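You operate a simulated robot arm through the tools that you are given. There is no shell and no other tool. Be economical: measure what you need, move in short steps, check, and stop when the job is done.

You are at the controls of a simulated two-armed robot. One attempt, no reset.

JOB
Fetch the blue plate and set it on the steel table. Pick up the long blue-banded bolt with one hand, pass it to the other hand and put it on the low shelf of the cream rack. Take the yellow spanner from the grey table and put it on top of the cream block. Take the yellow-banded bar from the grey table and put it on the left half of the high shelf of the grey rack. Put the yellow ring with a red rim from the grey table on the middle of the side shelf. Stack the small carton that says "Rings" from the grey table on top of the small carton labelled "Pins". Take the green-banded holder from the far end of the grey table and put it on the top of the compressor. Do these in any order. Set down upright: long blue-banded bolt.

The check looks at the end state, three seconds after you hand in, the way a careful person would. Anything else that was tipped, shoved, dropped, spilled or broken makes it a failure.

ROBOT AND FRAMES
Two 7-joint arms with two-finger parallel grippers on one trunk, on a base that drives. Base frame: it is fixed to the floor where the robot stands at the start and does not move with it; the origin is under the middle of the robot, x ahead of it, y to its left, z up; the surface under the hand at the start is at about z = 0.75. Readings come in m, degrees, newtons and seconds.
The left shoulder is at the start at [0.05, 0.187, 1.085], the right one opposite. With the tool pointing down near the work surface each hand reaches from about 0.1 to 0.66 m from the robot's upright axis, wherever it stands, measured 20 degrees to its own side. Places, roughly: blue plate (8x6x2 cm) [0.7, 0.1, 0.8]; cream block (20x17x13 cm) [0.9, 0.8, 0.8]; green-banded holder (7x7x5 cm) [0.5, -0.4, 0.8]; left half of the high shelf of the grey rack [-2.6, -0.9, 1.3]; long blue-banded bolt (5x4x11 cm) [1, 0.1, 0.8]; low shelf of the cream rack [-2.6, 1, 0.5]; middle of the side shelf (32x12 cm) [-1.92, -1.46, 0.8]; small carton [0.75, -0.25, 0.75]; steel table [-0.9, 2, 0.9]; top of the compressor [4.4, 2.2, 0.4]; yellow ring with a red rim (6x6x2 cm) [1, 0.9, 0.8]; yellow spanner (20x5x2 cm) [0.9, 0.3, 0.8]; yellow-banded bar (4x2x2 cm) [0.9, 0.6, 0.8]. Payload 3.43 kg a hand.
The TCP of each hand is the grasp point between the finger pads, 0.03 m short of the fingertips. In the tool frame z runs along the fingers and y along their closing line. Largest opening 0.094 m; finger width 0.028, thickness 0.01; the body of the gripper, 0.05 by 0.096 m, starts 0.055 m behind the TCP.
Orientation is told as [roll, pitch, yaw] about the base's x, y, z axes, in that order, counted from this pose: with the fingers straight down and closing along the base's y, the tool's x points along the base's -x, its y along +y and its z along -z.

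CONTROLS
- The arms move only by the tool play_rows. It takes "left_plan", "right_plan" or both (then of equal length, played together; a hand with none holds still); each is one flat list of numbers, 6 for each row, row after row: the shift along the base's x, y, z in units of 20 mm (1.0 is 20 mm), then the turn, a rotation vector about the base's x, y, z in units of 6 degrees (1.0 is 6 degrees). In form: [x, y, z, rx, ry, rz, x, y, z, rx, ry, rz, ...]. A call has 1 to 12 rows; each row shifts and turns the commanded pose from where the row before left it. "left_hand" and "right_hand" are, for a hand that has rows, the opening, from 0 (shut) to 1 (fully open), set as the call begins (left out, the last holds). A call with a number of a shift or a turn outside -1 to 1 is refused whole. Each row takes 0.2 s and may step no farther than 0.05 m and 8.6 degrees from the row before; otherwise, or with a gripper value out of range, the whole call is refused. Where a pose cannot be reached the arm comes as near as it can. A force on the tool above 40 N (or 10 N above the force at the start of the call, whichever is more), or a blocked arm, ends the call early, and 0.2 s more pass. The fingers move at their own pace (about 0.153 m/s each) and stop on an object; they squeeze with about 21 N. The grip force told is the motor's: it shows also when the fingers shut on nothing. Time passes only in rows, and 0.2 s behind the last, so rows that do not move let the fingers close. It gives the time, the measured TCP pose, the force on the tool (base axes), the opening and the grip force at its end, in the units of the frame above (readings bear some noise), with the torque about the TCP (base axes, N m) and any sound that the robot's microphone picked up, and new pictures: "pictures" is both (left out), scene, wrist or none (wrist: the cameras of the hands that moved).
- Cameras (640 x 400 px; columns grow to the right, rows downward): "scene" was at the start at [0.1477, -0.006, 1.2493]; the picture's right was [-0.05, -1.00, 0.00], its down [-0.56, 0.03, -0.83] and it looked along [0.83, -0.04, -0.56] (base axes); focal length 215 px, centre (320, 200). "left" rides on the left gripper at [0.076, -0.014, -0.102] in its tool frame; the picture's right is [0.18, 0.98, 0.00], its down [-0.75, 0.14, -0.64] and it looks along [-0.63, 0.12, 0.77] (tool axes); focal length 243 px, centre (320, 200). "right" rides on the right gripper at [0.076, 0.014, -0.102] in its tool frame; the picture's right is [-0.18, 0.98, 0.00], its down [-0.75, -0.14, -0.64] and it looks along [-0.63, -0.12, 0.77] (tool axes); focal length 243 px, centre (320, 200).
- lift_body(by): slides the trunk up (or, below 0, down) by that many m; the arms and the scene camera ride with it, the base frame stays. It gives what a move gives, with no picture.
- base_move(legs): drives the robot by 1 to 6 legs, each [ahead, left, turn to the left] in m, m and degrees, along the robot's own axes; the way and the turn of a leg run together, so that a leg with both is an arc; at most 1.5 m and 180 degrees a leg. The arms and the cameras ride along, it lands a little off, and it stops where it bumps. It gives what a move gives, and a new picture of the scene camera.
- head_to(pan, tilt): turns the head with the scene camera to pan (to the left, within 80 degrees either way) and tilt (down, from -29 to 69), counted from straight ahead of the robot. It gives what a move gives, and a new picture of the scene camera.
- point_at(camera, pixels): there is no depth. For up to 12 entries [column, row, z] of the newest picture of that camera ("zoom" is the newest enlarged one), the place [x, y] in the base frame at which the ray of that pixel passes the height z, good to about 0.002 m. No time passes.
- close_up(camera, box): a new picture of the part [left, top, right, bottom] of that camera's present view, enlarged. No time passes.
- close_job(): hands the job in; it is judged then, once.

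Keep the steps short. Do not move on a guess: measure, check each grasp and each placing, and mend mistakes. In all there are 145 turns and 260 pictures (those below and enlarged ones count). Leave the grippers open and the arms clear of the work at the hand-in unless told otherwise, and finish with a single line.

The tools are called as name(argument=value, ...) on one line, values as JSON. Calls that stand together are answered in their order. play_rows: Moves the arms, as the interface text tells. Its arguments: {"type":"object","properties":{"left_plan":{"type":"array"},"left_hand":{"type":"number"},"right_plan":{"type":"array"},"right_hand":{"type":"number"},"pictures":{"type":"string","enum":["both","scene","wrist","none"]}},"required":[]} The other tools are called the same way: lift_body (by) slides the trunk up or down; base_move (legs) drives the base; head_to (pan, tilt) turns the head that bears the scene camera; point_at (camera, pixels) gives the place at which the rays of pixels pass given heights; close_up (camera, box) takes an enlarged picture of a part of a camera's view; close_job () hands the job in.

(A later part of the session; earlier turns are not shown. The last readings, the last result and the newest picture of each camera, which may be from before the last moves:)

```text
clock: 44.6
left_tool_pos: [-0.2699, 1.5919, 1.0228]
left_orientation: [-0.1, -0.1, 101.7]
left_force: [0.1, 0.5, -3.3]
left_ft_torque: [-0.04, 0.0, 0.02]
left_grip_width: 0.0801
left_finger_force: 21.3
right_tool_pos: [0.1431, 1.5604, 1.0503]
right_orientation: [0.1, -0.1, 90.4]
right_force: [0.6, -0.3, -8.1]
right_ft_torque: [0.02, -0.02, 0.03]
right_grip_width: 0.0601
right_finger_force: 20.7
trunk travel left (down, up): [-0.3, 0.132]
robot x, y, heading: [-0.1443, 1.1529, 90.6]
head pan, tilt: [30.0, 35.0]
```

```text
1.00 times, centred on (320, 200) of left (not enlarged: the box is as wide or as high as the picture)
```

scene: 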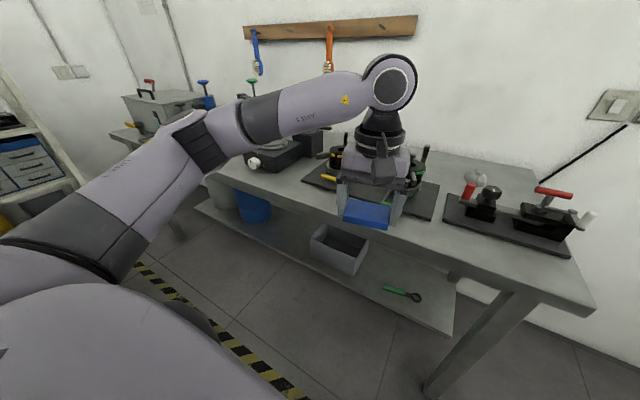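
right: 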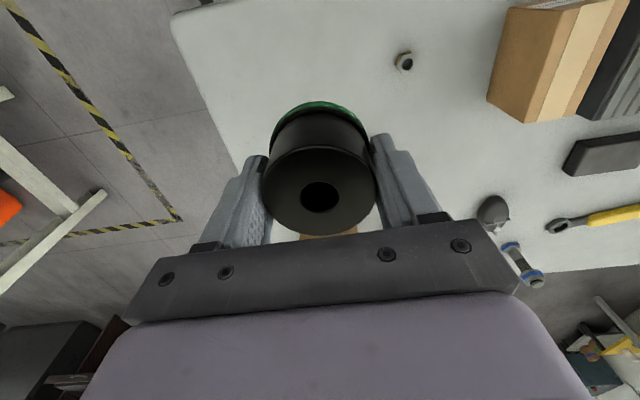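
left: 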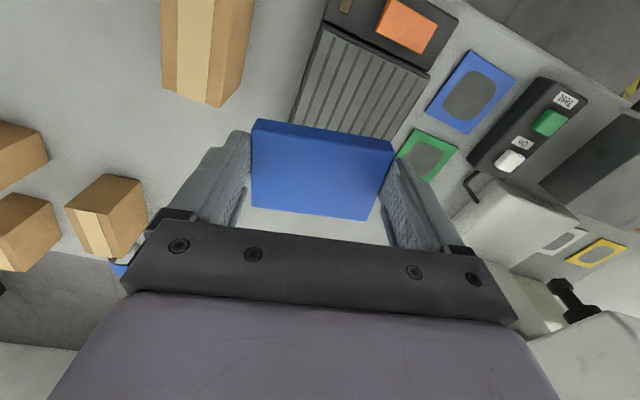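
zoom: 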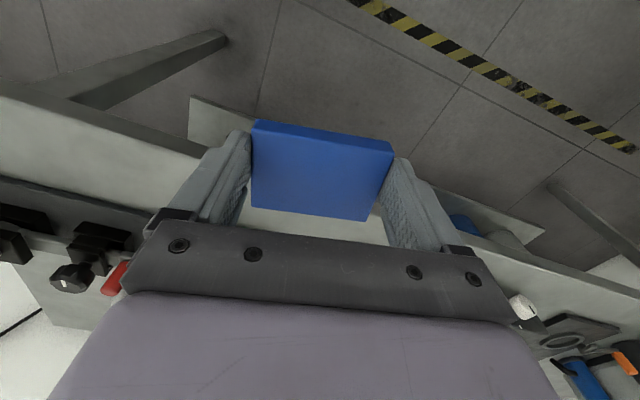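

There is a free strip between y 1.69 and 1.81. I drive 8 cm ahead, then bring the plate to (-0.30, 1.75), squared.

base_move(legs=[[0.09, 0, 0]])

play_rows(left_plan=[-0.25, 0.6, -0.6, 0, 0, -1, -0.25, 0.6, -0.6, 0, 0, -0.95, -0.25, 0.6, -0.6, 0, 0, 0, -0.25, 0.6, -0.6, 0, 0, 0, -0.25, 0.6, -0.6, 0, 0, 0, -0.25, 0.6, -0.6, 0, 0, 0], pictures="both")

```text
clock: 45.7
left_tool_pos: [-0.2711, 1.6835, 1.0209]
left_orientation: [-0.2, -0.1, 101.8]
left_force: [0.2, 1.0, -3.1]
left_ft_torque: [-0.01, 0.01, -0.01]
left_grip_width: 0.0795
left_finger_force: 21.2
right_tool_pos: [0.1404, 1.6526, 1.0491]
right_orientation: [0.0, 0.1, 90.6]
right_force: [-0.7, 0.5, -8.2]
right_ft_torque: [-0.01, -0.01, -0.02]
right_grip_width: 0.0604
right_finger_force: 20.9
trunk travel left (down, up): [-0.3, 0.132]
robot x, y, heading: [-0.1427, 1.2442, 90.6]
head pan, tilt: [30.0, 35.0]
```

scene: 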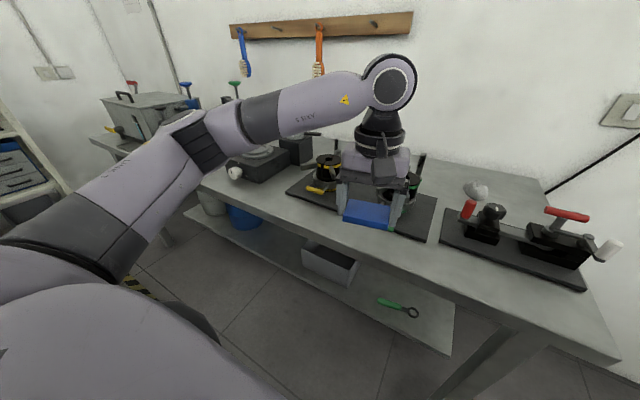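

```text
clock: 47.1
left_tool_pos: [-0.3021, 1.7574, 0.9505]
left_orientation: [-0.1, 0.0, 90.1]
left_force: [0.6, -1.0, -3.0]
left_ft_torque: [-0.05, 0.01, -0.03]
left_grip_width: 0.0799
left_finger_force: 21.0
right_tool_pos: [0.1413, 1.6507, 1.0496]
right_orientation: [0.0, -0.1, 90.6]
right_force: [-0.1, 0.3, -7.0]
right_ft_torque: [0.0, 0.01, -0.03]
right_grip_width: 0.0604
right_finger_force: 20.5
trunk travel left (down, up): [-0.3, 0.132]
robot x, y, heading: [-0.1449, 1.247, 90.6]
head pan, tilt: [30.0, 35.0]
```

scene: 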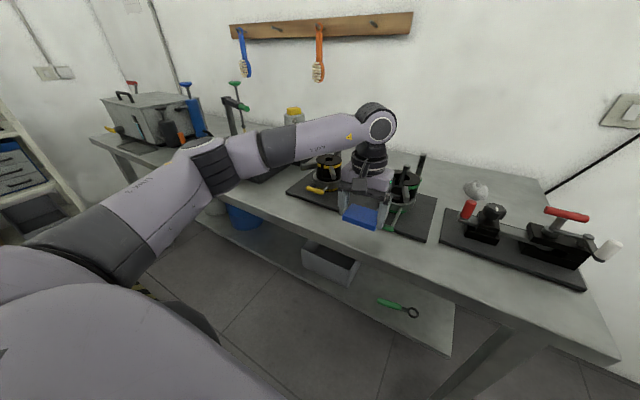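
left: 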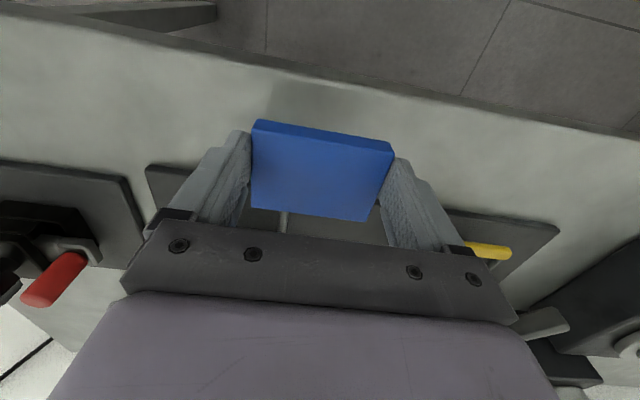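

I check pad edge and table edge from the wrist view.

point_at(camera="left", pixels=[[148, 166, 0.885], [556, 230, 0.885], [130, 178, 0.885], [320, 82, 0.88], [600, 125, 0.88], [100, 50, 0.88], [508, 253, 0.92]])

```text
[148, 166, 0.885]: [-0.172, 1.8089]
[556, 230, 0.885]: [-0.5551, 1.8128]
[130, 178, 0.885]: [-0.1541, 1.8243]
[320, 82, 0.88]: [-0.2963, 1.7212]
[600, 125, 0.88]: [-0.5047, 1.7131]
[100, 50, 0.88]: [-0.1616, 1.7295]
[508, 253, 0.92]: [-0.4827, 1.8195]
```

Strip is 1.72–1.81; the plate centre sits at about 1.764, which is good. Lowering slowly till contact.

play_rows(left_plan=[0, 0, -0.5, 0, 0, 0, 0, 0, -0.5, 0, 0, 0, 0, 0, -0.4, 0, 0, 0, 0, 0, -0.2, 0, 0, 0, 0, 0, -0.2, 0, 0, 0, 0, 0, -0.2, 0, 0, 0], pictures="wrist")

```text
clock: 48.2
left_tool_pos: [-0.3003, 1.7569, 0.9255]
left_orientation: [-0.6, -1.2, 90.1]
left_force: [-0.9, -6.3, 14.5]
left_ft_torque: [0.25, -0.13, -0.09]
left_grip_width: 0.0797
left_finger_force: 21.0
right_tool_pos: [0.1412, 1.6487, 1.0484]
right_orientation: [-0.1, 0.0, 90.6]
right_force: [0.4, -0.6, -7.4]
right_ft_torque: [0.01, -0.03, -0.01]
right_grip_width: 0.0604
right_finger_force: 21.2
trunk travel left (down, up): [-0.3, 0.132]
robot x, y, heading: [-0.145, 1.2444, 90.8]
head pan, tilt: [30.0, 35.0]
stopped in row 5 (left hand): the force on the tool passed its limit at 42 N (the readings are from after the stop); the commanded pose is now the measured one
```

left: 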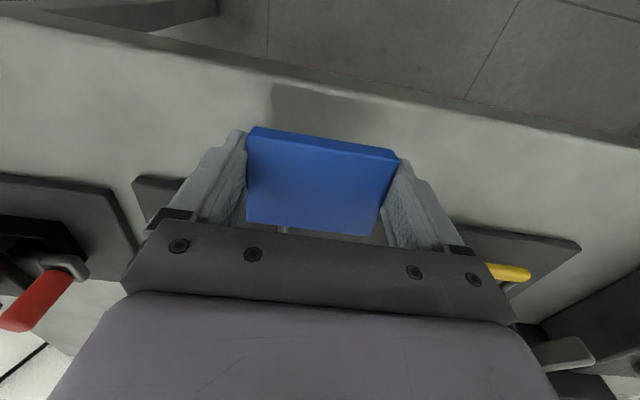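

Contact at TCP 0.9255. I look closely to see whether the plate is on the tabletop or touching the pad.

close_up(camera="scene", box=[310, 170, 430, 245])

close_up(camera="left", box=[200, 70, 440, 245])

```text
5.33 times, centred on (370, 208) of scene
```

zoom: 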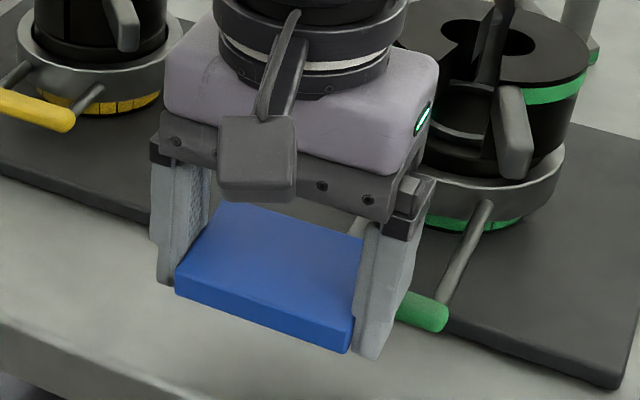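

```text
2.29 times, centred on (320, 158) of left
```

zoom: 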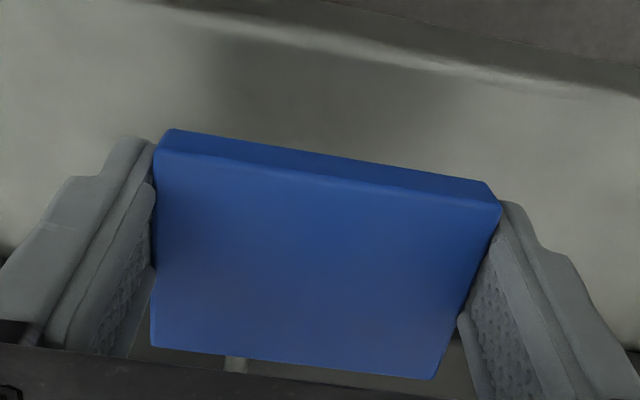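

The right finger came down onto the green handle of the fixture. I raise it and shift 7 cm left, between the green and yellow handles.

play_rows(left_plan=[0, -0.2, 0.8, 0, 0, 0, 0, 0, 0.8, 0, 0, 0, -0.7, 0, 0.4, 0.2, 0.2, 0, -1, 0, 0, 0, 0, 0, -1, 0, 0, 0, 0, 0, -0.7, 0, 0, 0, 0, 0], pictures="both")

close_up(camera="scene", box=[280, 150, 440, 250])

```text
clock: 49.6
left_tool_pos: [-0.3716, 1.7537, 0.9621]
left_orientation: [0.6, -2.1, 90.3]
left_force: [1.3, 0.1, -3.5]
left_ft_torque: [-0.06, -0.02, 0.01]
left_grip_width: 0.08
left_finger_force: 21.1
right_tool_pos: [0.1408, 1.6509, 1.0502]
right_orientation: [0.0, -0.1, 90.6]
right_force: [0.9, 0.0, -8.4]
right_ft_torque: [0.03, -0.03, 0.01]
right_grip_width: 0.0601
right_finger_force: 21.4
trunk travel left (down, up): [-0.3, 0.132]
robot x, y, heading: [-0.143, 1.2483, 90.7]
head pan, tilt: [30.0, 35.0]
```

scene: 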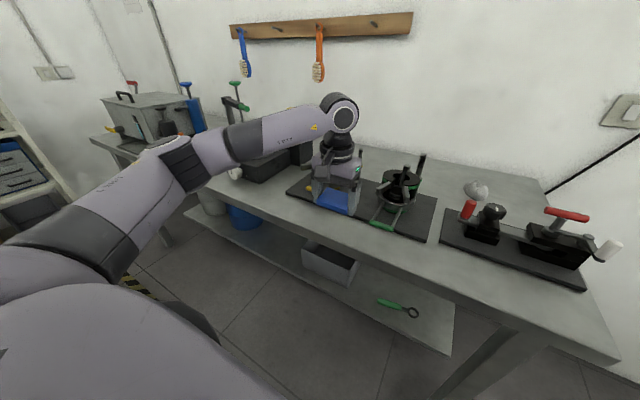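
left: 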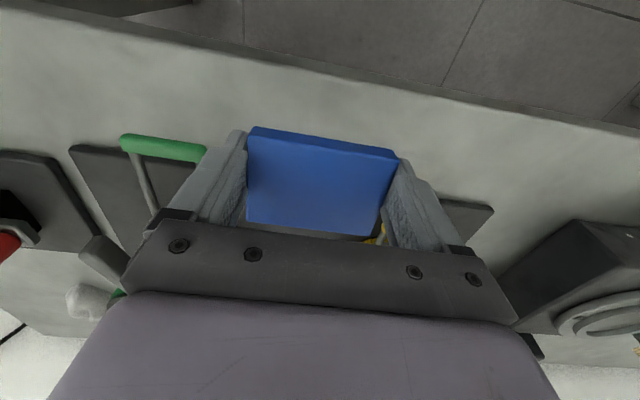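

```text
4.00 times, centred on (360, 200) of scene
```

zoom: 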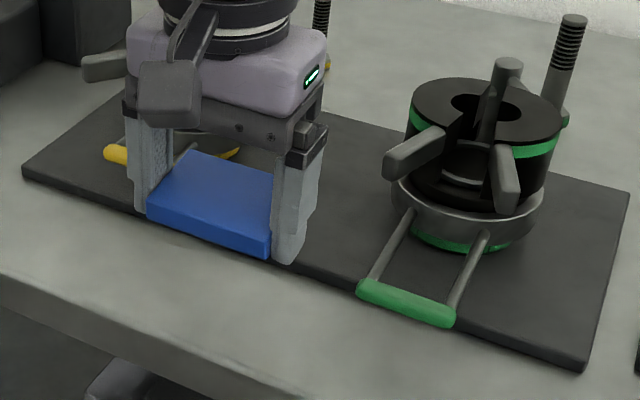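

Both fixtures have U-shaped handles; they're intact. I measure the gap between them and the gap to the right.

point_at(camera="scene", pixels=[[340, 188, 0.92], [306, 188, 0.92], [369.5, 222.5, 0.92], [394, 231, 0.92], [427, 241.5, 0.885], [445, 222, 0.885], [373, 225, 0.92]])

point_at(camera="left", pixels=[[122, 143, 0.92], [205, 158, 0.92], [72, 148, 0.89], [320, 55, 0.89], [492, 208, 0.89], [60, 190, 0.89]])

```text
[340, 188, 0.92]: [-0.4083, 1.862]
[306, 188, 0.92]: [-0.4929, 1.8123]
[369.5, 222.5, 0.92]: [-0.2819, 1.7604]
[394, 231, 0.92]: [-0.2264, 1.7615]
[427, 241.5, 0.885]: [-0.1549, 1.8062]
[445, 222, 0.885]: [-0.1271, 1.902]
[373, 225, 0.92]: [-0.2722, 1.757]
```

```text
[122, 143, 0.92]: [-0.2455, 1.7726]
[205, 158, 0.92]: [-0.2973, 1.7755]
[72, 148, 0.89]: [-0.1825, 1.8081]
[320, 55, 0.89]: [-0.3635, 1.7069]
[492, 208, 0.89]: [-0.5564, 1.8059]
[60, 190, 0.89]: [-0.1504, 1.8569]
```

Current x = -0.372 sits clear between the handles (the green one ends at x=-0.30 and the yellow is at y≥1.81). I level the hand and lower gently.

play_rows(left_plan=[-0.1, 0, -0.5, -0.35, -0.1, 0, 0, 0, -0.5, 0, 0, 0, 0, 0, -0.3, 0, 0, 0, 0, 0, -0.2, 0, 0, 0, 0, 0, -0.2, 0, 0, 0, 0, 0, -0.2, 0, 0, 0, 0, 0, -0.15, 0, 0, 0], pictures="wrist")

close_up(camera="scene", box=[280, 150, 440, 250])

```text
clock: 51.2
left_tool_pos: [-0.3708, 1.7544, 0.9208]
left_orientation: [0.2, 0.1, 90.1]
left_force: [-0.9, 0.4, -3.0]
left_ft_torque: [-0.03, 0.01, -0.02]
left_grip_width: 0.0797
left_finger_force: 20.7
right_tool_pos: [0.1413, 1.6511, 1.05]
right_orientation: [0.1, -0.2, 90.6]
right_force: [-0.7, 0.7, -7.7]
right_ft_torque: [-0.02, 0.05, -0.02]
right_grip_width: 0.0602
right_finger_force: 21.1
trunk travel left (down, up): [-0.3, 0.132]
robot x, y, heading: [-0.1462, 1.2449, 90.5]
head pan, tilt: [30.0, 35.0]
```

left: 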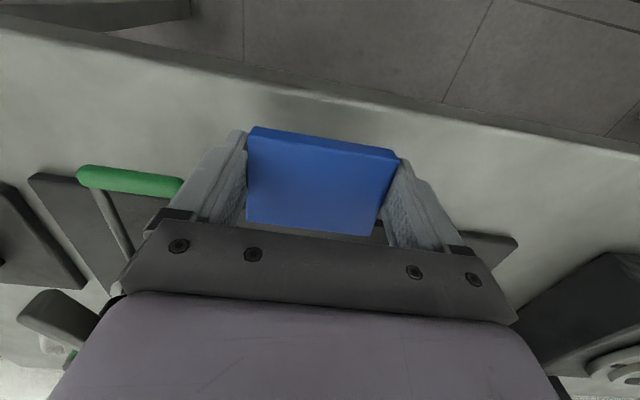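

```text
4.00 times, centred on (360, 200) of scene
```

zoom: 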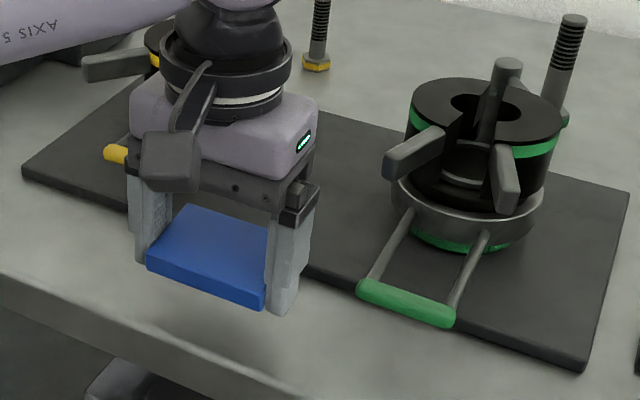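

No contact yet at 0.921. Continuing in 3 mm steps.

play_rows(left_plan=[0, 0, -0.15, 0, 0, 0, 0, 0, -0.15, 0, 0, 0, 0, 0, -0.15, 0, 0, 0, 0, 0, -0.15, 0, 0, 0, 0, 0, -0.15, 0, 0, 0, 0, 0, -0.15, 0, 0, 0, 0, 0, -0.15, 0, 0, 0, 0, 0, -0.15, 0, 0, 0], pictures="wrist")

```text
clock: 53.0
left_tool_pos: [-0.3719, 1.7533, 0.897]
left_orientation: [0.1, -0.1, 90.2]
left_force: [-0.1, 0.5, -2.9]
left_ft_torque: [-0.03, -0.01, 0.01]
left_grip_width: 0.0797
left_finger_force: 21.2
right_tool_pos: [0.1418, 1.6514, 1.0495]
right_orientation: [-0.1, 0.0, 90.5]
right_force: [0.1, 0.5, -7.7]
right_ft_torque: [0.01, 0.0, -0.05]
right_grip_width: 0.0602
right_finger_force: 21.0
trunk travel left (down, up): [-0.3, 0.132]
robot x, y, heading: [-0.144, 1.2424, 90.7]
head pan, tilt: [30.0, 35.0]
```

left: 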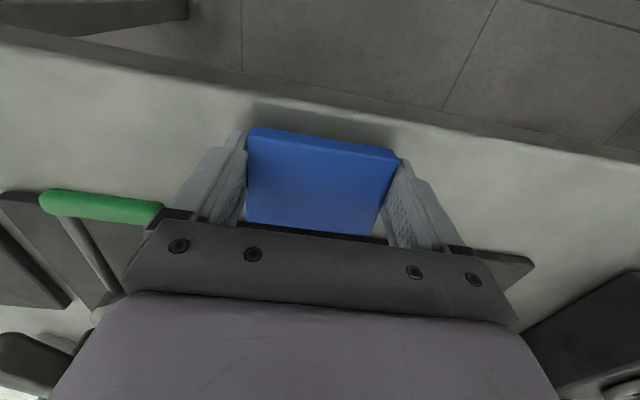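

Still no contact, so the tabletop is lower than I assumed. I'll recheck the strip at z 0.85–0.86.

point_at(camera="left", pixels=[[320, 97, 0.85], [30, 195, 0.86], [530, 262, 0.86], [40, 205, 0.89], [162, 208, 0.89], [320, 97, 0.865]])

play_rows(left_plan=[0, 0, -0.15, 0, 0, 0, 0, 0, -0.15, 0, 0, 0, 0, 0, -0.15, 0, 0, 0, 0, 0, -0.15, 0, 0, 0], pictures="wrist")

```text
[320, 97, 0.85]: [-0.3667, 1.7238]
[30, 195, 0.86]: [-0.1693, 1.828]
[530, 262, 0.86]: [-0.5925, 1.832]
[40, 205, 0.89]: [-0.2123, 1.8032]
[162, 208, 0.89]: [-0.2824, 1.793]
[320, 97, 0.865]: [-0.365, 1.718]
```

```text
clock: 54.0
left_tool_pos: [-0.3722, 1.7533, 0.8905]
left_orientation: [0.0, -0.6, 90.2]
left_force: [-6.8, 1.5, 22.4]
left_ft_torque: [-0.31, -0.92, -0.25]
left_grip_width: 0.0798
left_finger_force: 21.0
right_tool_pos: [0.1416, 1.6495, 1.0515]
right_orientation: [0.0, -0.3, 90.6]
right_force: [-0.1, 0.2, -7.9]
right_ft_torque: [0.02, 0.02, 0.01]
right_grip_width: 0.0603
right_finger_force: 20.5
trunk travel left (down, up): [-0.3, 0.132]
robot x, y, heading: [-0.1441, 1.2441, 90.9]
head pan, tilt: [30.0, 35.0]
```

left: 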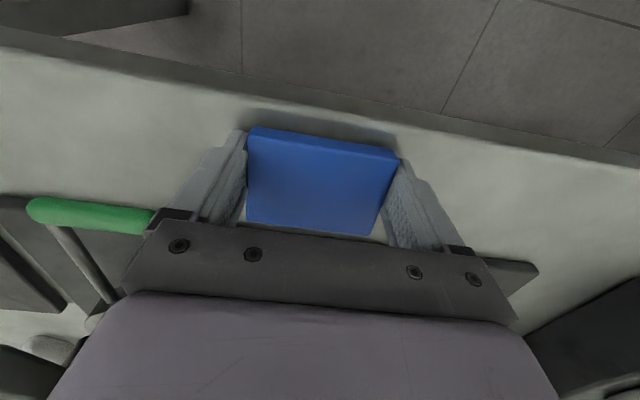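

Contact at 0.8905, tabletop about 0.859, and the plate is lying on it clear of the pad. Open and rise.

play_rows(left_plan=[0, 0, 0.1, 0, 0, 0, 0, 0, 0, 0, 0, 0, 0, 0, 0, 0, 0, 0], left_hand=1, pictures="none")

play_rows(left_plan=[0, 0, 0.5, 0, 0, 0, 0, 0, 1, 0, 0, 0, 0, 0, 1, 0, 0, 0, 0, 0, 1, 0, 0, 0, 0, 0, 1, 0, 0, 0, 0, 0, 1, 0, 0, 0, 0, -0.5, 1, 0, 0, 0, 0, -1, 1, 0, 0, 0, 0, -1, 1, 0, 0, 0, 0, -1, 1, 0, 0, 0], pictures="both")

```text
clock: 54.8
left_tool_pos: [-0.3732, 1.7537, 0.8903]
left_orientation: [0.1, -0.5, 90.3]
left_force: [-19.8, 6.6, 26.2]
left_ft_torque: [-0.16, -0.6, 0.21]
left_grip_width: 0.0825
left_finger_force: 0.1
right_tool_pos: [0.1399, 1.6503, 1.0507]
right_orientation: [0.1, -0.2, 90.6]
right_force: [0.2, 0.2, -7.7]
right_ft_torque: [0.0, 0.01, -0.03]
right_grip_width: 0.0601
right_finger_force: 20.9
trunk travel left (down, up): [-0.3, 0.132]
robot x, y, heading: [-0.1474, 1.2476, 90.4]
head pan, tilt: [30.0, 35.0]
```

```text
clock: 57.0
left_tool_pos: [-0.3725, 1.6838, 1.079]
left_orientation: [0.2, 0.0, 90.2]
left_force: [-0.5, -1.1, 0.5]
left_ft_torque: [-0.02, 0.01, 0.02]
left_grip_width: 0.094
left_finger_force: 0.0
right_tool_pos: [0.1413, 1.6497, 1.0494]
right_orientation: [0.1, -0.1, 90.6]
right_force: [0.0, 0.3, -7.5]
right_ft_torque: [0.02, 0.0, 0.03]
right_grip_width: 0.0603
right_finger_force: 20.5
trunk travel left (down, up): [-0.3, 0.132]
robot x, y, heading: [-0.1404, 1.2448, 90.6]
head pan, tilt: [30.0, 35.0]
```

scene: 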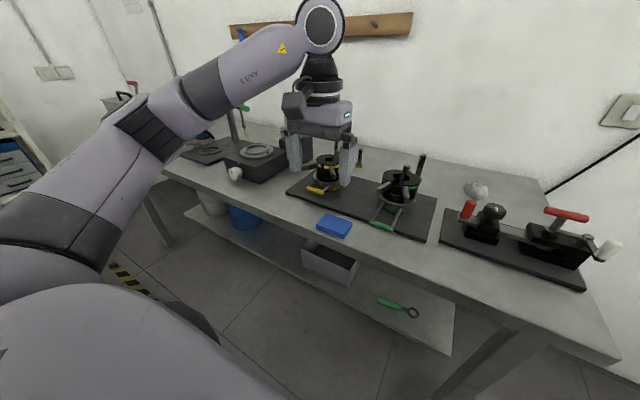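
left: 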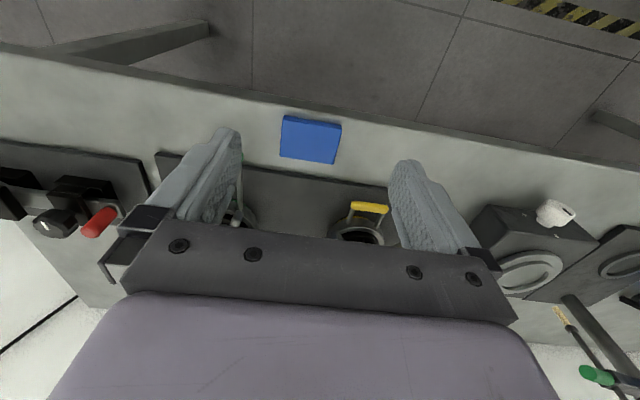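

The plate lies flat and clear on the steel table. Next the holder goes to the compressor. I back up slightly, turn to face +x and look at the way.

base_move(legs=[[-0.1, 0, 0], [0, 0, -90]])

head_to(pan=5, tilt=20)

```text
clock: 61.9
left_tool_pos: [0.2928, 1.3806, 1.0768]
left_orientation: [0.1, 0.0, 1.3]
left_force: [0.4, 0.6, -0.8]
left_ft_torque: [0.02, 0.0, 0.03]
left_grip_width: 0.0942
left_finger_force: 0.0
right_tool_pos: [0.2676, 0.866, 1.0498]
right_orientation: [0.0, 0.0, 1.6]
right_force: [0.3, 0.4, -7.7]
right_ft_torque: [0.04, 0.0, 0.01]
right_grip_width: 0.0603
right_finger_force: 21.0
trunk travel left (down, up): [-0.3, 0.132]
robot x, y, heading: [-0.1457, 1.1447, 1.3]
head pan, tilt: [30.0, 35.0]
```

scene: 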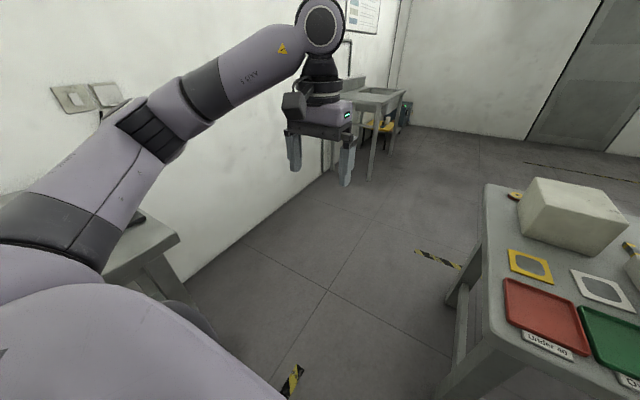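

```text
clock: 62.8
left_tool_pos: [0.2931, 1.3801, 1.0787]
left_orientation: [0.2, -0.1, 1.1]
left_force: [-0.7, -0.5, -1.1]
left_ft_torque: [0.01, -0.01, 0.0]
left_grip_width: 0.094
left_finger_force: 0.1
right_tool_pos: [0.2679, 0.8657, 1.049]
right_orientation: [0.0, -0.1, 1.6]
right_force: [0.6, -0.2, -7.9]
right_ft_torque: [-0.01, 0.02, 0.0]
right_grip_width: 0.0604
right_finger_force: 21.2
trunk travel left (down, up): [-0.3, 0.132]
robot x, y, heading: [-0.142, 1.143, 1.9]
head pan, tilt: [5.0, 20.0]
```

scene: 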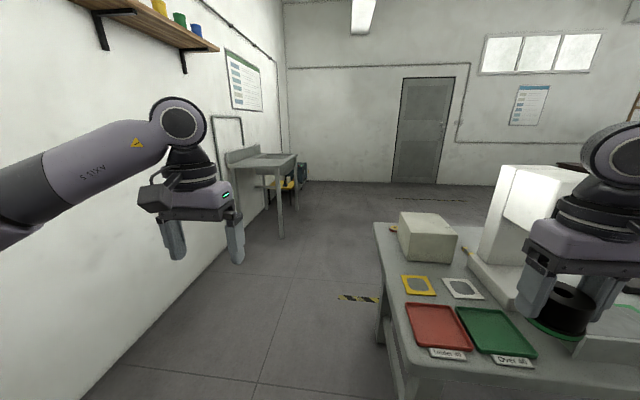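

I measure table end, sink legs and the compressor region.

point_at(camera="scene", pixels=[[375, 225, 0.75], [397, 355, 0.75], [281, 237, 0.0], [268, 207, 0.0], [237, 200, 0.0], [298, 160, 0.8], [305, 182, 0.0], [428, 262, 0.75], [393, 228, 0.77], [180, 300, 0.0]])

close_up(camera="scene", box=[220, 130, 348, 210])

close_up(camera="scene", box=[370, 190, 530, 290])

```text
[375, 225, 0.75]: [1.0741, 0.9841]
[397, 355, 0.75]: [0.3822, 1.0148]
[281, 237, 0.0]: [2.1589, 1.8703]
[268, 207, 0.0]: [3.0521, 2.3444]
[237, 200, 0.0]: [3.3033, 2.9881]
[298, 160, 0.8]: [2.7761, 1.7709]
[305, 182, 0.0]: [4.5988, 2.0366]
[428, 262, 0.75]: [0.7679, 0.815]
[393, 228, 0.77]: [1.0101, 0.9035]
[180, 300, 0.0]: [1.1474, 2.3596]
```

```text
5.00 times, centred on (284, 170) of scene
```

zoom: 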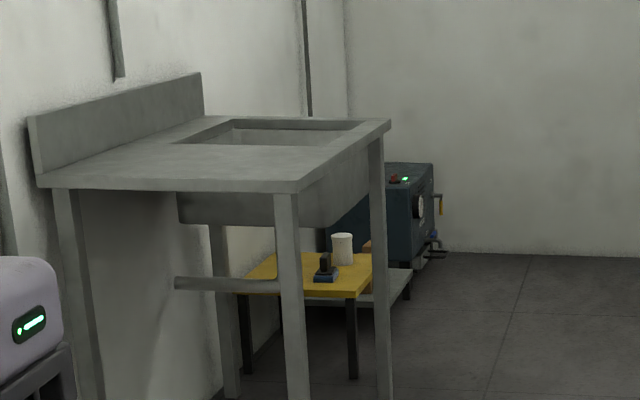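

```text
4.00 times, centred on (450, 240) of scene
```

zoom: 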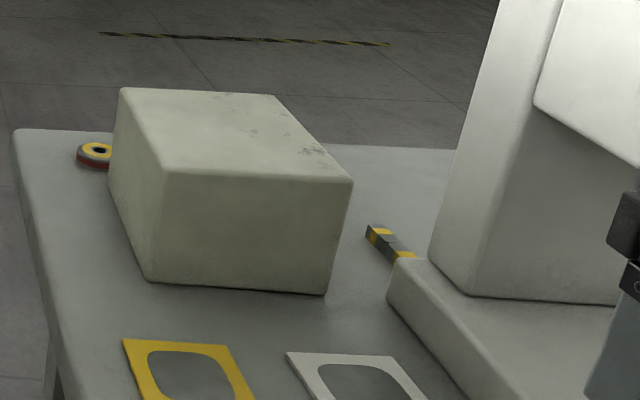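

The path at y of about 1.35 is free between the table end (y 1.0) and the sink (y 1.77). I drive toward the compressor.

base_move(legs=[[0, 0.2, -1.9], [1.5, 0, 0], [1.4, 0, 0]])

head_to(pan=20, tilt=25)

```text
clock: 78.8
left_tool_pos: [3.2146, 1.548, 1.078]
left_orientation: [0.2, 0.0, -1.4]
left_force: [-0.1, 0.3, 1.0]
left_ft_torque: [-0.06, 0.0, 0.0]
left_grip_width: 0.094
left_finger_force: 0.0
right_tool_pos: [3.1655, 1.036, 1.0495]
right_orientation: [0.0, -0.1, -0.9]
right_force: [0.2, -0.2, -8.2]
right_ft_torque: [0.0, 0.05, -0.02]
right_grip_width: 0.0601
right_finger_force: 21.1
trunk travel left (down, up): [-0.3, 0.132]
robot x, y, heading: [2.7655, 1.3321, -0.8]
head pan, tilt: [5.0, 20.0]
```

scene: 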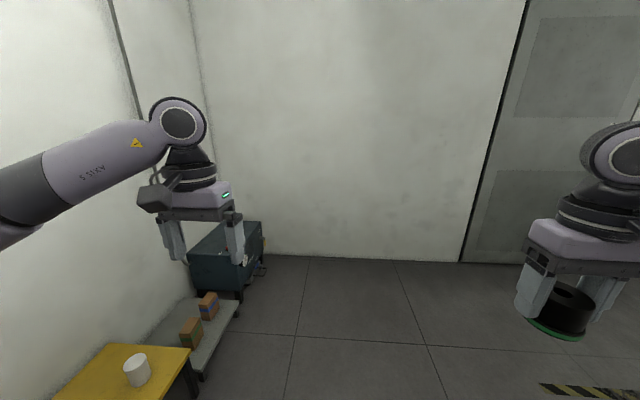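

```text
clock: 79.6
left_tool_pos: [3.2136, 1.5493, 1.0777]
left_orientation: [0.3, -0.1, -1.4]
left_force: [-0.9, 0.3, -0.6]
left_ft_torque: [-0.01, 0.0, -0.03]
left_grip_width: 0.0941
left_finger_force: 0.0
right_tool_pos: [3.1668, 1.0366, 1.0489]
right_orientation: [-0.1, -0.1, -0.9]
right_force: [-0.6, -0.2, -8.0]
right_ft_torque: [0.01, 0.0, -0.04]
right_grip_width: 0.0602
right_finger_force: 21.1
trunk travel left (down, up): [-0.3, 0.132]
robot x, y, heading: [2.7708, 1.3318, -0.9]
head pan, tilt: [20.0, 25.0]
```

scene: 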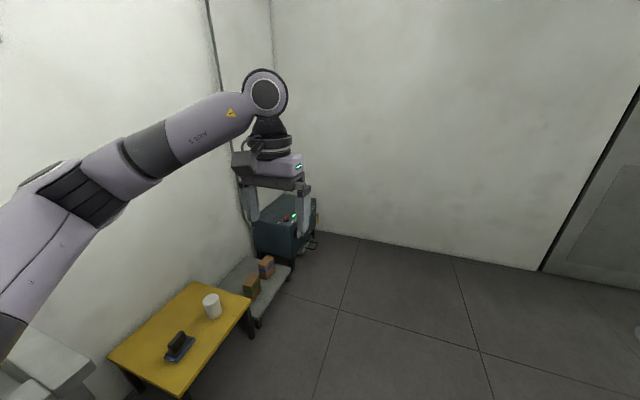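

I measure the back wall, the trolley and compressor footprints.

point_at(camera="scene", pixels=[[360, 237, 0.0], [255, 320, 0.12], [290, 268, 0.12], [315, 250, 0.0], [250, 300, 0.3], [186, 395, 0.3], [300, 212, 0.45], [316, 200, 0.45]])

base_move(legs=[[1.4, 0, 0], [0, 0, 80]])

head_to(pan=0, tilt=45)

```text
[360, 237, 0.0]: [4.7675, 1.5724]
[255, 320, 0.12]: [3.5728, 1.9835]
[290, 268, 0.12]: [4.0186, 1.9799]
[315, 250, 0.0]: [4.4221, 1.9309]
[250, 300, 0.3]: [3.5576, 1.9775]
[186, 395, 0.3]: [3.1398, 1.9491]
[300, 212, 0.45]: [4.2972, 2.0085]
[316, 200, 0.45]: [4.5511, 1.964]
```

```text
clock: 90.0
left_tool_pos: [4.0317, 1.7764, 1.0769]
left_orientation: [0.2, 0.0, 78.6]
left_force: [0.2, -0.6, -0.1]
left_ft_torque: [0.0, -0.01, -0.01]
left_grip_width: 0.0942
left_finger_force: 0.0
right_tool_pos: [4.5263, 1.6387, 1.0501]
right_orientation: [0.0, -0.1, 78.8]
right_force: [0.6, -0.4, -8.0]
right_ft_torque: [-0.02, -0.01, 0.0]
right_grip_width: 0.0603
right_finger_force: 20.9
trunk travel left (down, up): [-0.3, 0.132]
robot x, y, heading: [4.164, 1.2985, 79.0]
head pan, tilt: [20.0, 25.0]
```

scene: 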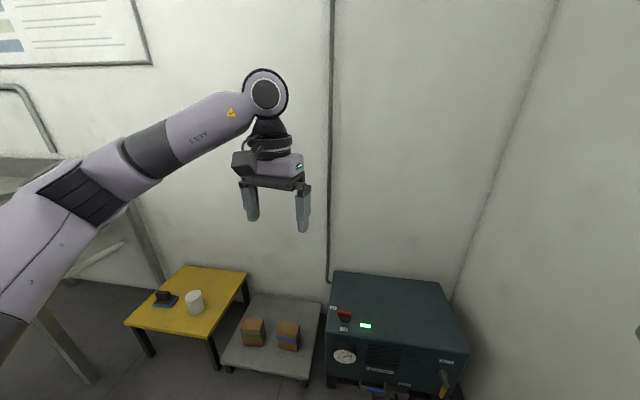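

```text
clock: 90.8
left_tool_pos: [4.0323, 1.777, 1.0782]
left_orientation: [0.2, -0.1, 78.5]
left_force: [0.0, -0.3, 0.1]
left_ft_torque: [0.0, -0.02, -0.04]
left_grip_width: 0.0941
left_finger_force: 0.0
right_tool_pos: [4.5268, 1.6385, 1.0504]
right_orientation: [0.0, 0.0, 78.9]
right_force: [-0.9, 0.0, -7.4]
right_ft_torque: [-0.01, 0.01, -0.01]
right_grip_width: 0.0606
right_finger_force: 20.5
trunk travel left (down, up): [-0.3, 0.132]
robot x, y, heading: [4.166, 1.3001, 78.9]
head pan, tilt: [0.0, 45.0]
```

scene: 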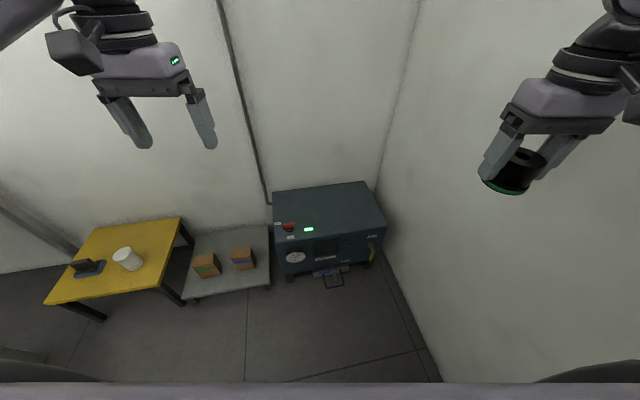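

I measure the compressor's corners at trial heights.

point_at(camera="scene", pixels=[[277, 247, 0.4], [386, 232, 0.4], [274, 192, 0.4], [364, 182, 0.4], [290, 279, 0.0], [375, 262, 0.0], [277, 247, 0.45], [386, 232, 0.45], [288, 227, 0.4], [310, 229, 0.4], [425, 345, 0.0]])

close_up(camera="scene", box=[250, 170, 410, 270])

```text
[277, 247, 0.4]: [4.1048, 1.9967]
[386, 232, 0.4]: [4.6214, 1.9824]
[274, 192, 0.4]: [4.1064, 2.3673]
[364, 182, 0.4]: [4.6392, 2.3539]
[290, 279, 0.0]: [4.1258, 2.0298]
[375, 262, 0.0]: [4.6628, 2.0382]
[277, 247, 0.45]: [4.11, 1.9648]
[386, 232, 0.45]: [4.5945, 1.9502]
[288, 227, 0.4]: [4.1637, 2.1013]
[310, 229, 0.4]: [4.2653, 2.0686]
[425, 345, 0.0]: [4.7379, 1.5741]
```

```text
4.00 times, centred on (330, 220) of scene
```

zoom: 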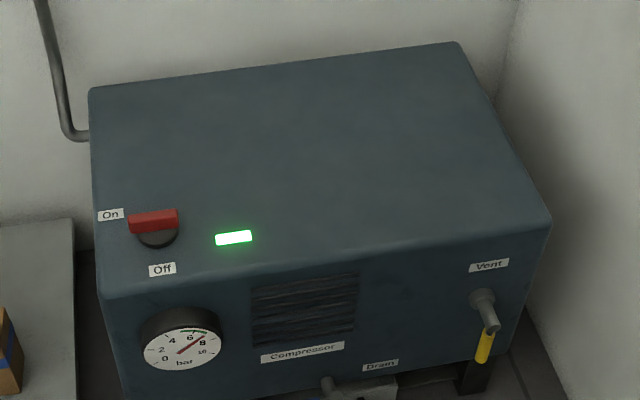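

The compressor top is at z≈0.40, x 4.10–4.63, y 1.99–2.36. I go to about (4.13, 1.60) facing +y, then lower the trunk.

base_move(legs=[[0, 0, 11], [0.3, 0.03, 0]])

lift_body(by=-0.29)

```text
clock: 93.6
left_tool_pos: [3.9168, 2.0466, 1.0781]
left_orientation: [0.1, 0.0, 89.2]
left_force: [0.7, -1.1, -0.6]
left_ft_torque: [0.0, -0.03, -0.03]
left_grip_width: 0.0939
left_finger_force: 0.1
right_tool_pos: [4.4291, 2.0028, 1.0497]
right_orientation: [-0.1, 0.1, 89.6]
right_force: [-0.1, 0.1, -8.0]
right_ft_torque: [-0.04, -0.02, 0.03]
right_grip_width: 0.0604
right_finger_force: 21.0
trunk travel left (down, up): [-0.3, 0.132]
robot x, y, heading: [4.1383, 1.6001, 90.0]
head pan, tilt: [0.0, 45.0]
```

scene: 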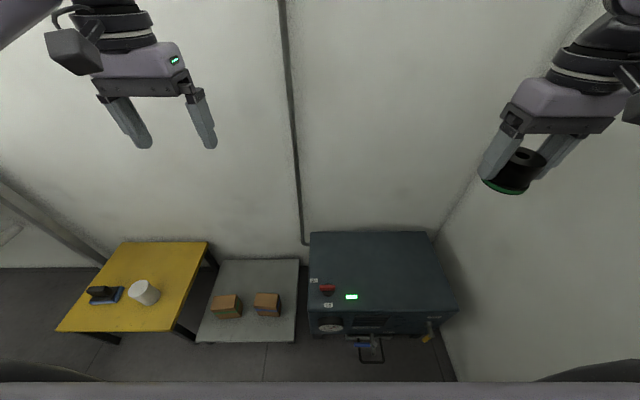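

```text
clock: 96.6
left_tool_pos: [3.917, 2.0469, 0.7879]
left_orientation: [0.1, -0.1, 89.3]
left_force: [0.1, -0.7, 0.0]
left_ft_torque: [0.0, -0.01, -0.01]
left_grip_width: 0.0941
left_finger_force: 0.0
right_tool_pos: [4.4294, 2.0016, 0.76]
right_orientation: [0.0, 0.0, 89.6]
right_force: [1.1, 0.6, -7.8]
right_ft_torque: [0.03, 0.02, 0.04]
right_grip_width: 0.0605
right_finger_force: 21.1
trunk travel left (down, up): [-0.01, 0.422]
robot x, y, heading: [4.1376, 1.6014, 89.7]
head pan, tilt: [0.0, 45.0]
```

Now lower the right hand toward (4.40, 2.12).

play_rows(right_plan=[-0.1, 0.5, -1, 0, 0, 0, -0.1, 0.5, -1, 0, 0, 0, -0.1, 0.5, -1, 0, 0, 0, -0.1, 0.5, -1, 0, 0, 0, -0.1, 0.5, -1, 0, 0, 0, -0.1, 0.5, -1, 0, 0, 0, -0.1, 0.5, -1, 0, 0, 0, -0.1, 0.5, -1, 0, 0, 0, -0.1, 0.5, -1, 0, 0, 0, -0.1, 0.5, -1, 0, 0, 0, -0.1, 0.5, -1, 0, 0, 0, -0.1, 0.5, -1, 0, 0, 0], pictures="both")

```text
clock: 99.2
left_tool_pos: [3.916, 2.0451, 0.7881]
left_orientation: [0.1, -0.2, 89.2]
left_force: [-0.1, 0.2, 0.9]
left_ft_torque: [0.01, 0.01, -0.03]
left_grip_width: 0.094
left_finger_force: 0.1
right_tool_pos: [4.4045, 2.1232, 0.5183]
right_orientation: [0.0, 0.0, 89.5]
right_force: [0.4, 0.3, -7.4]
right_ft_torque: [-0.03, 0.0, 0.0]
right_grip_width: 0.0602
right_finger_force: 20.5
trunk travel left (down, up): [-0.01, 0.422]
robot x, y, heading: [4.1352, 1.6019, 89.8]
head pan, tilt: [0.0, 45.0]
```

scene: 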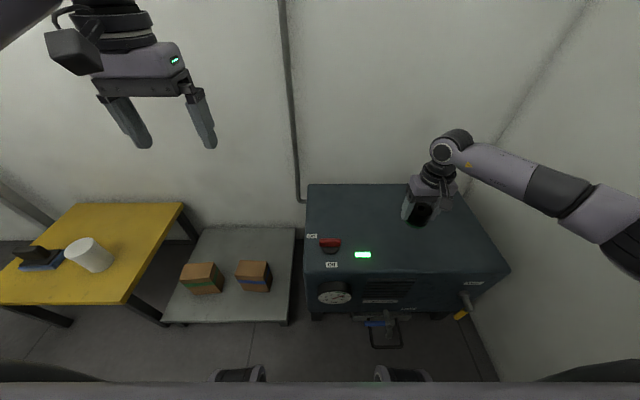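
right: 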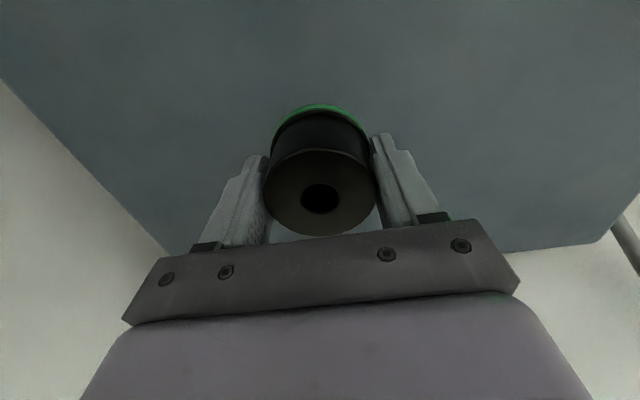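

Well over the top. Lowering in steps until contact.

play_rows(right_plan=[0, 0, -0.8, 0, 0, 0, 0, 0, -0.8, 0, 0, 0, 0, 0, -0.6, 0, 0, 0, 0, 0, -0.3, 0, 0, 0, 0, 0, -0.2, 0, 0, 0, 0, 0, -0.2, 0, 0, 0, 0, 0, -0.2, 0, 0, 0, 0, 0, -0.2, 0, 0, 0, 0, 0, -0.2, 0, 0, 0, 0, 0, -0.2, 0, 0, 0, 0, 0, -0.2, 0, 0, 0, 0, 0, -0.2, 0, 0, 0], pictures="wrist")

```text
clock: 101.1
left_tool_pos: [3.9175, 2.045, 0.7883]
left_orientation: [-0.1, -0.2, 89.2]
left_force: [-0.6, -1.2, -0.3]
left_ft_torque: [-0.01, 0.0, 0.02]
left_grip_width: 0.0942
left_finger_force: 0.1
right_tool_pos: [4.4066, 2.1246, 0.4596]
right_orientation: [0.1, -0.6, 89.5]
right_force: [0.6, -10.4, 18.5]
right_ft_torque: [-0.65, -0.86, -0.22]
right_grip_width: 0.0601
right_finger_force: 21.2
trunk travel left (down, up): [-0.01, 0.422]
robot x, y, heading: [4.1398, 1.601, 89.9]
head pan, tilt: [0.0, 45.0]
stopped in row 9 (right hand): the force on the tool passed its limit at 44 N (the readings are from after the stop); the commanded pose is now the measured one
```

right: 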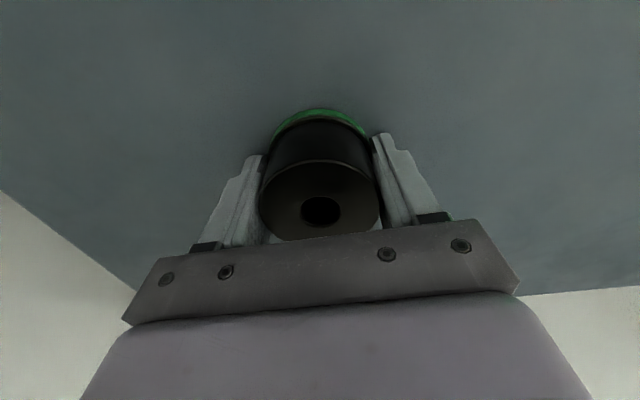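

Contact at 0.4596 (top at about 0.42). Ease up 1 mm and open.

play_rows(right_plan=[0, 0, 0.08, 0, 0, 0, 0, 0, 0, 0, 0, 0, 0, 0, 0, 0, 0, 0], right_hand=1, pictures="none")

play_rows(right_plan=[0, 0, 0.5, 0, 0, 0, 0, 0, 1, 0, 0, 0, 0, 0, 1, 0, 0, 0, 0, 0, 1, 0, 0, 0, 0, 0, 1, 0, 0, 0, 0, -0.5, 1, 0, 0, 0, 0, -0.5, 1, 0, 0, 0, 0, -0.5, 1, 0, 0, 0, 0, -0.5, 1, 0, 0, 0, 0, -0.5, 1, 0, 0, 0], pictures="both")

```text
clock: 101.9
left_tool_pos: [3.9173, 2.0473, 0.7895]
left_orientation: [0.1, -0.2, 89.1]
left_force: [0.5, 0.8, -0.3]
left_ft_torque: [0.0, 0.0, -0.01]
left_grip_width: 0.0943
left_finger_force: 0.1
right_tool_pos: [4.4074, 2.1242, 0.4607]
right_orientation: [0.0, -0.8, 89.4]
right_force: [-0.2, 5.0, 10.3]
right_ft_torque: [0.0, 0.22, 0.08]
right_grip_width: 0.0939
right_finger_force: 0.1
trunk travel left (down, up): [-0.01, 0.422]
robot x, y, heading: [4.1374, 1.6029, 89.8]
head pan, tilt: [0.0, 45.0]
```

```text
clock: 104.1
left_tool_pos: [3.9164, 2.0463, 0.7882]
left_orientation: [0.1, -0.1, 89.1]
left_force: [-0.3, 0.4, 0.6]
left_ft_torque: [0.0, -0.01, -0.01]
left_grip_width: 0.0939
left_finger_force: 0.0
right_tool_pos: [4.4048, 2.0739, 0.6493]
right_orientation: [0.0, -0.4, 89.4]
right_force: [0.4, -0.8, -0.4]
right_ft_torque: [0.01, 0.02, -0.01]
right_grip_width: 0.0939
right_finger_force: 0.1
trunk travel left (down, up): [-0.01, 0.422]
robot x, y, heading: [4.1368, 1.6031, 89.5]
head pan, tilt: [0.0, 45.0]
```

scene: 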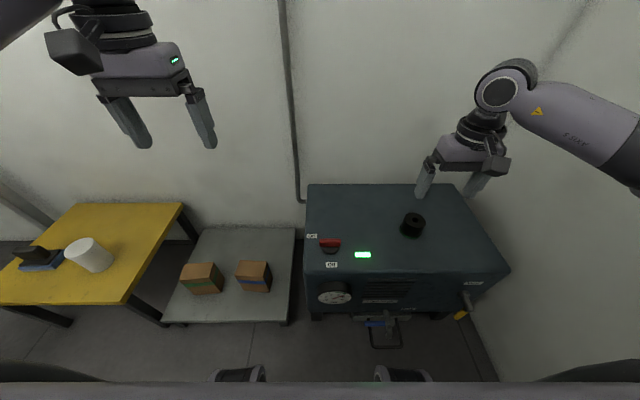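
right: 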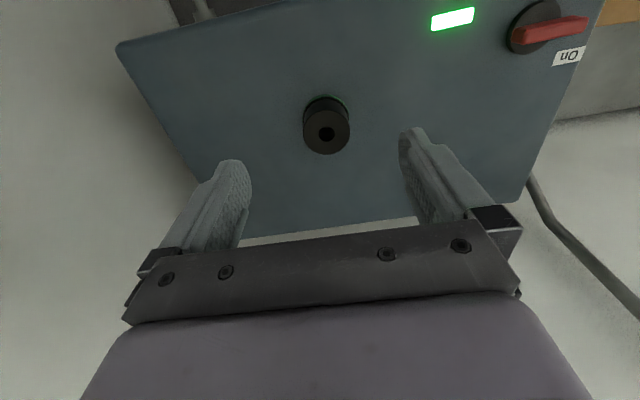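

Holder stands on the compressor. I'll enlarge to confirm, then raise the trunk and back off.

close_up(camera="scene", box=[380, 195, 444, 245])

lift_body(by=0.29)

base_move(legs=[[-0.3, 0, 0], [0, 0, 90], [1.5, 0, 0]])

head_to(pan=0, tilt=25)

```text
8.00 times, centred on (412, 220) of scene
```

zoom: 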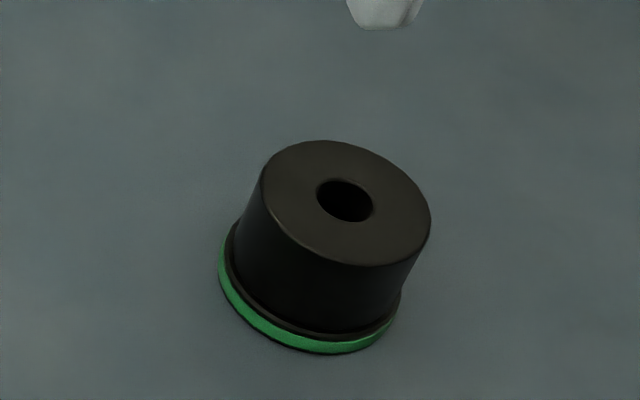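

```text
clock: 107.0
left_tool_pos: [3.917, 2.0454, 1.0778]
left_orientation: [0.1, -0.1, 89.1]
left_force: [-0.6, -0.1, -0.5]
left_ft_torque: [-0.01, 0.02, -0.03]
left_grip_width: 0.0941
left_finger_force: 0.0
right_tool_pos: [4.4046, 2.0751, 0.9377]
right_orientation: [0.1, -0.4, 89.5]
right_force: [-0.2, -0.3, -0.5]
right_ft_torque: [0.02, -0.03, -0.02]
right_grip_width: 0.094
right_finger_force: 0.1
trunk travel left (down, up): [-0.3, 0.132]
robot x, y, heading: [4.1395, 1.601, 89.7]
head pan, tilt: [0.0, 45.0]
```

```text
clock: 119.8
left_tool_pos: [2.2077, 1.0596, 1.0772]
left_orientation: [0.1, 0.0, -179.6]
left_force: [0.1, -0.1, 0.0]
left_ft_torque: [0.03, -0.02, -0.02]
left_grip_width: 0.0941
left_finger_force: 0.0
right_tool_pos: [2.1695, 1.5466, 0.9389]
right_orientation: [0.1, -0.4, -179.2]
right_force: [0.3, 0.3, 0.6]
right_ft_torque: [0.04, 0.0, -0.01]
right_grip_width: 0.0937
right_finger_force: 0.0
trunk travel left (down, up): [-0.3, 0.132]
robot x, y, heading: [2.6492, 1.2918, -179.2]
head pan, tilt: [0.0, 45.0]
```

scene: 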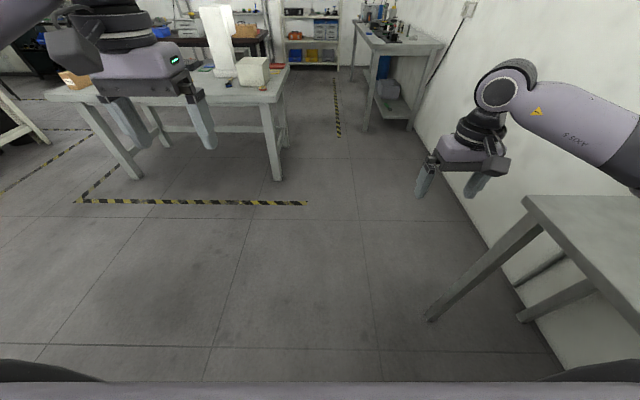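

```text
clock: 120.7
left_tool_pos: [2.2081, 1.0591, 1.0792]
left_orientation: [0.1, -0.1, -179.6]
left_force: [-0.1, -0.8, -0.2]
left_ft_torque: [-0.01, 0.01, 0.01]
left_grip_width: 0.0941
left_finger_force: 0.0
right_tool_pos: [2.1699, 1.5465, 0.9383]
right_orientation: [0.0, -0.5, -179.2]
right_force: [0.7, -0.1, -0.9]
right_ft_torque: [0.0, -0.05, -0.02]
right_grip_width: 0.094
right_finger_force: 0.0
trunk travel left (down, up): [-0.3, 0.132]
robot x, y, heading: [2.6453, 1.2897, -179.0]
head pan, tilt: [0.0, 25.0]
```

scene: 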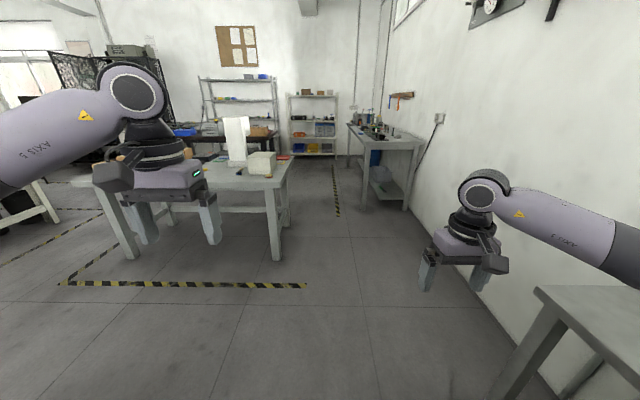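

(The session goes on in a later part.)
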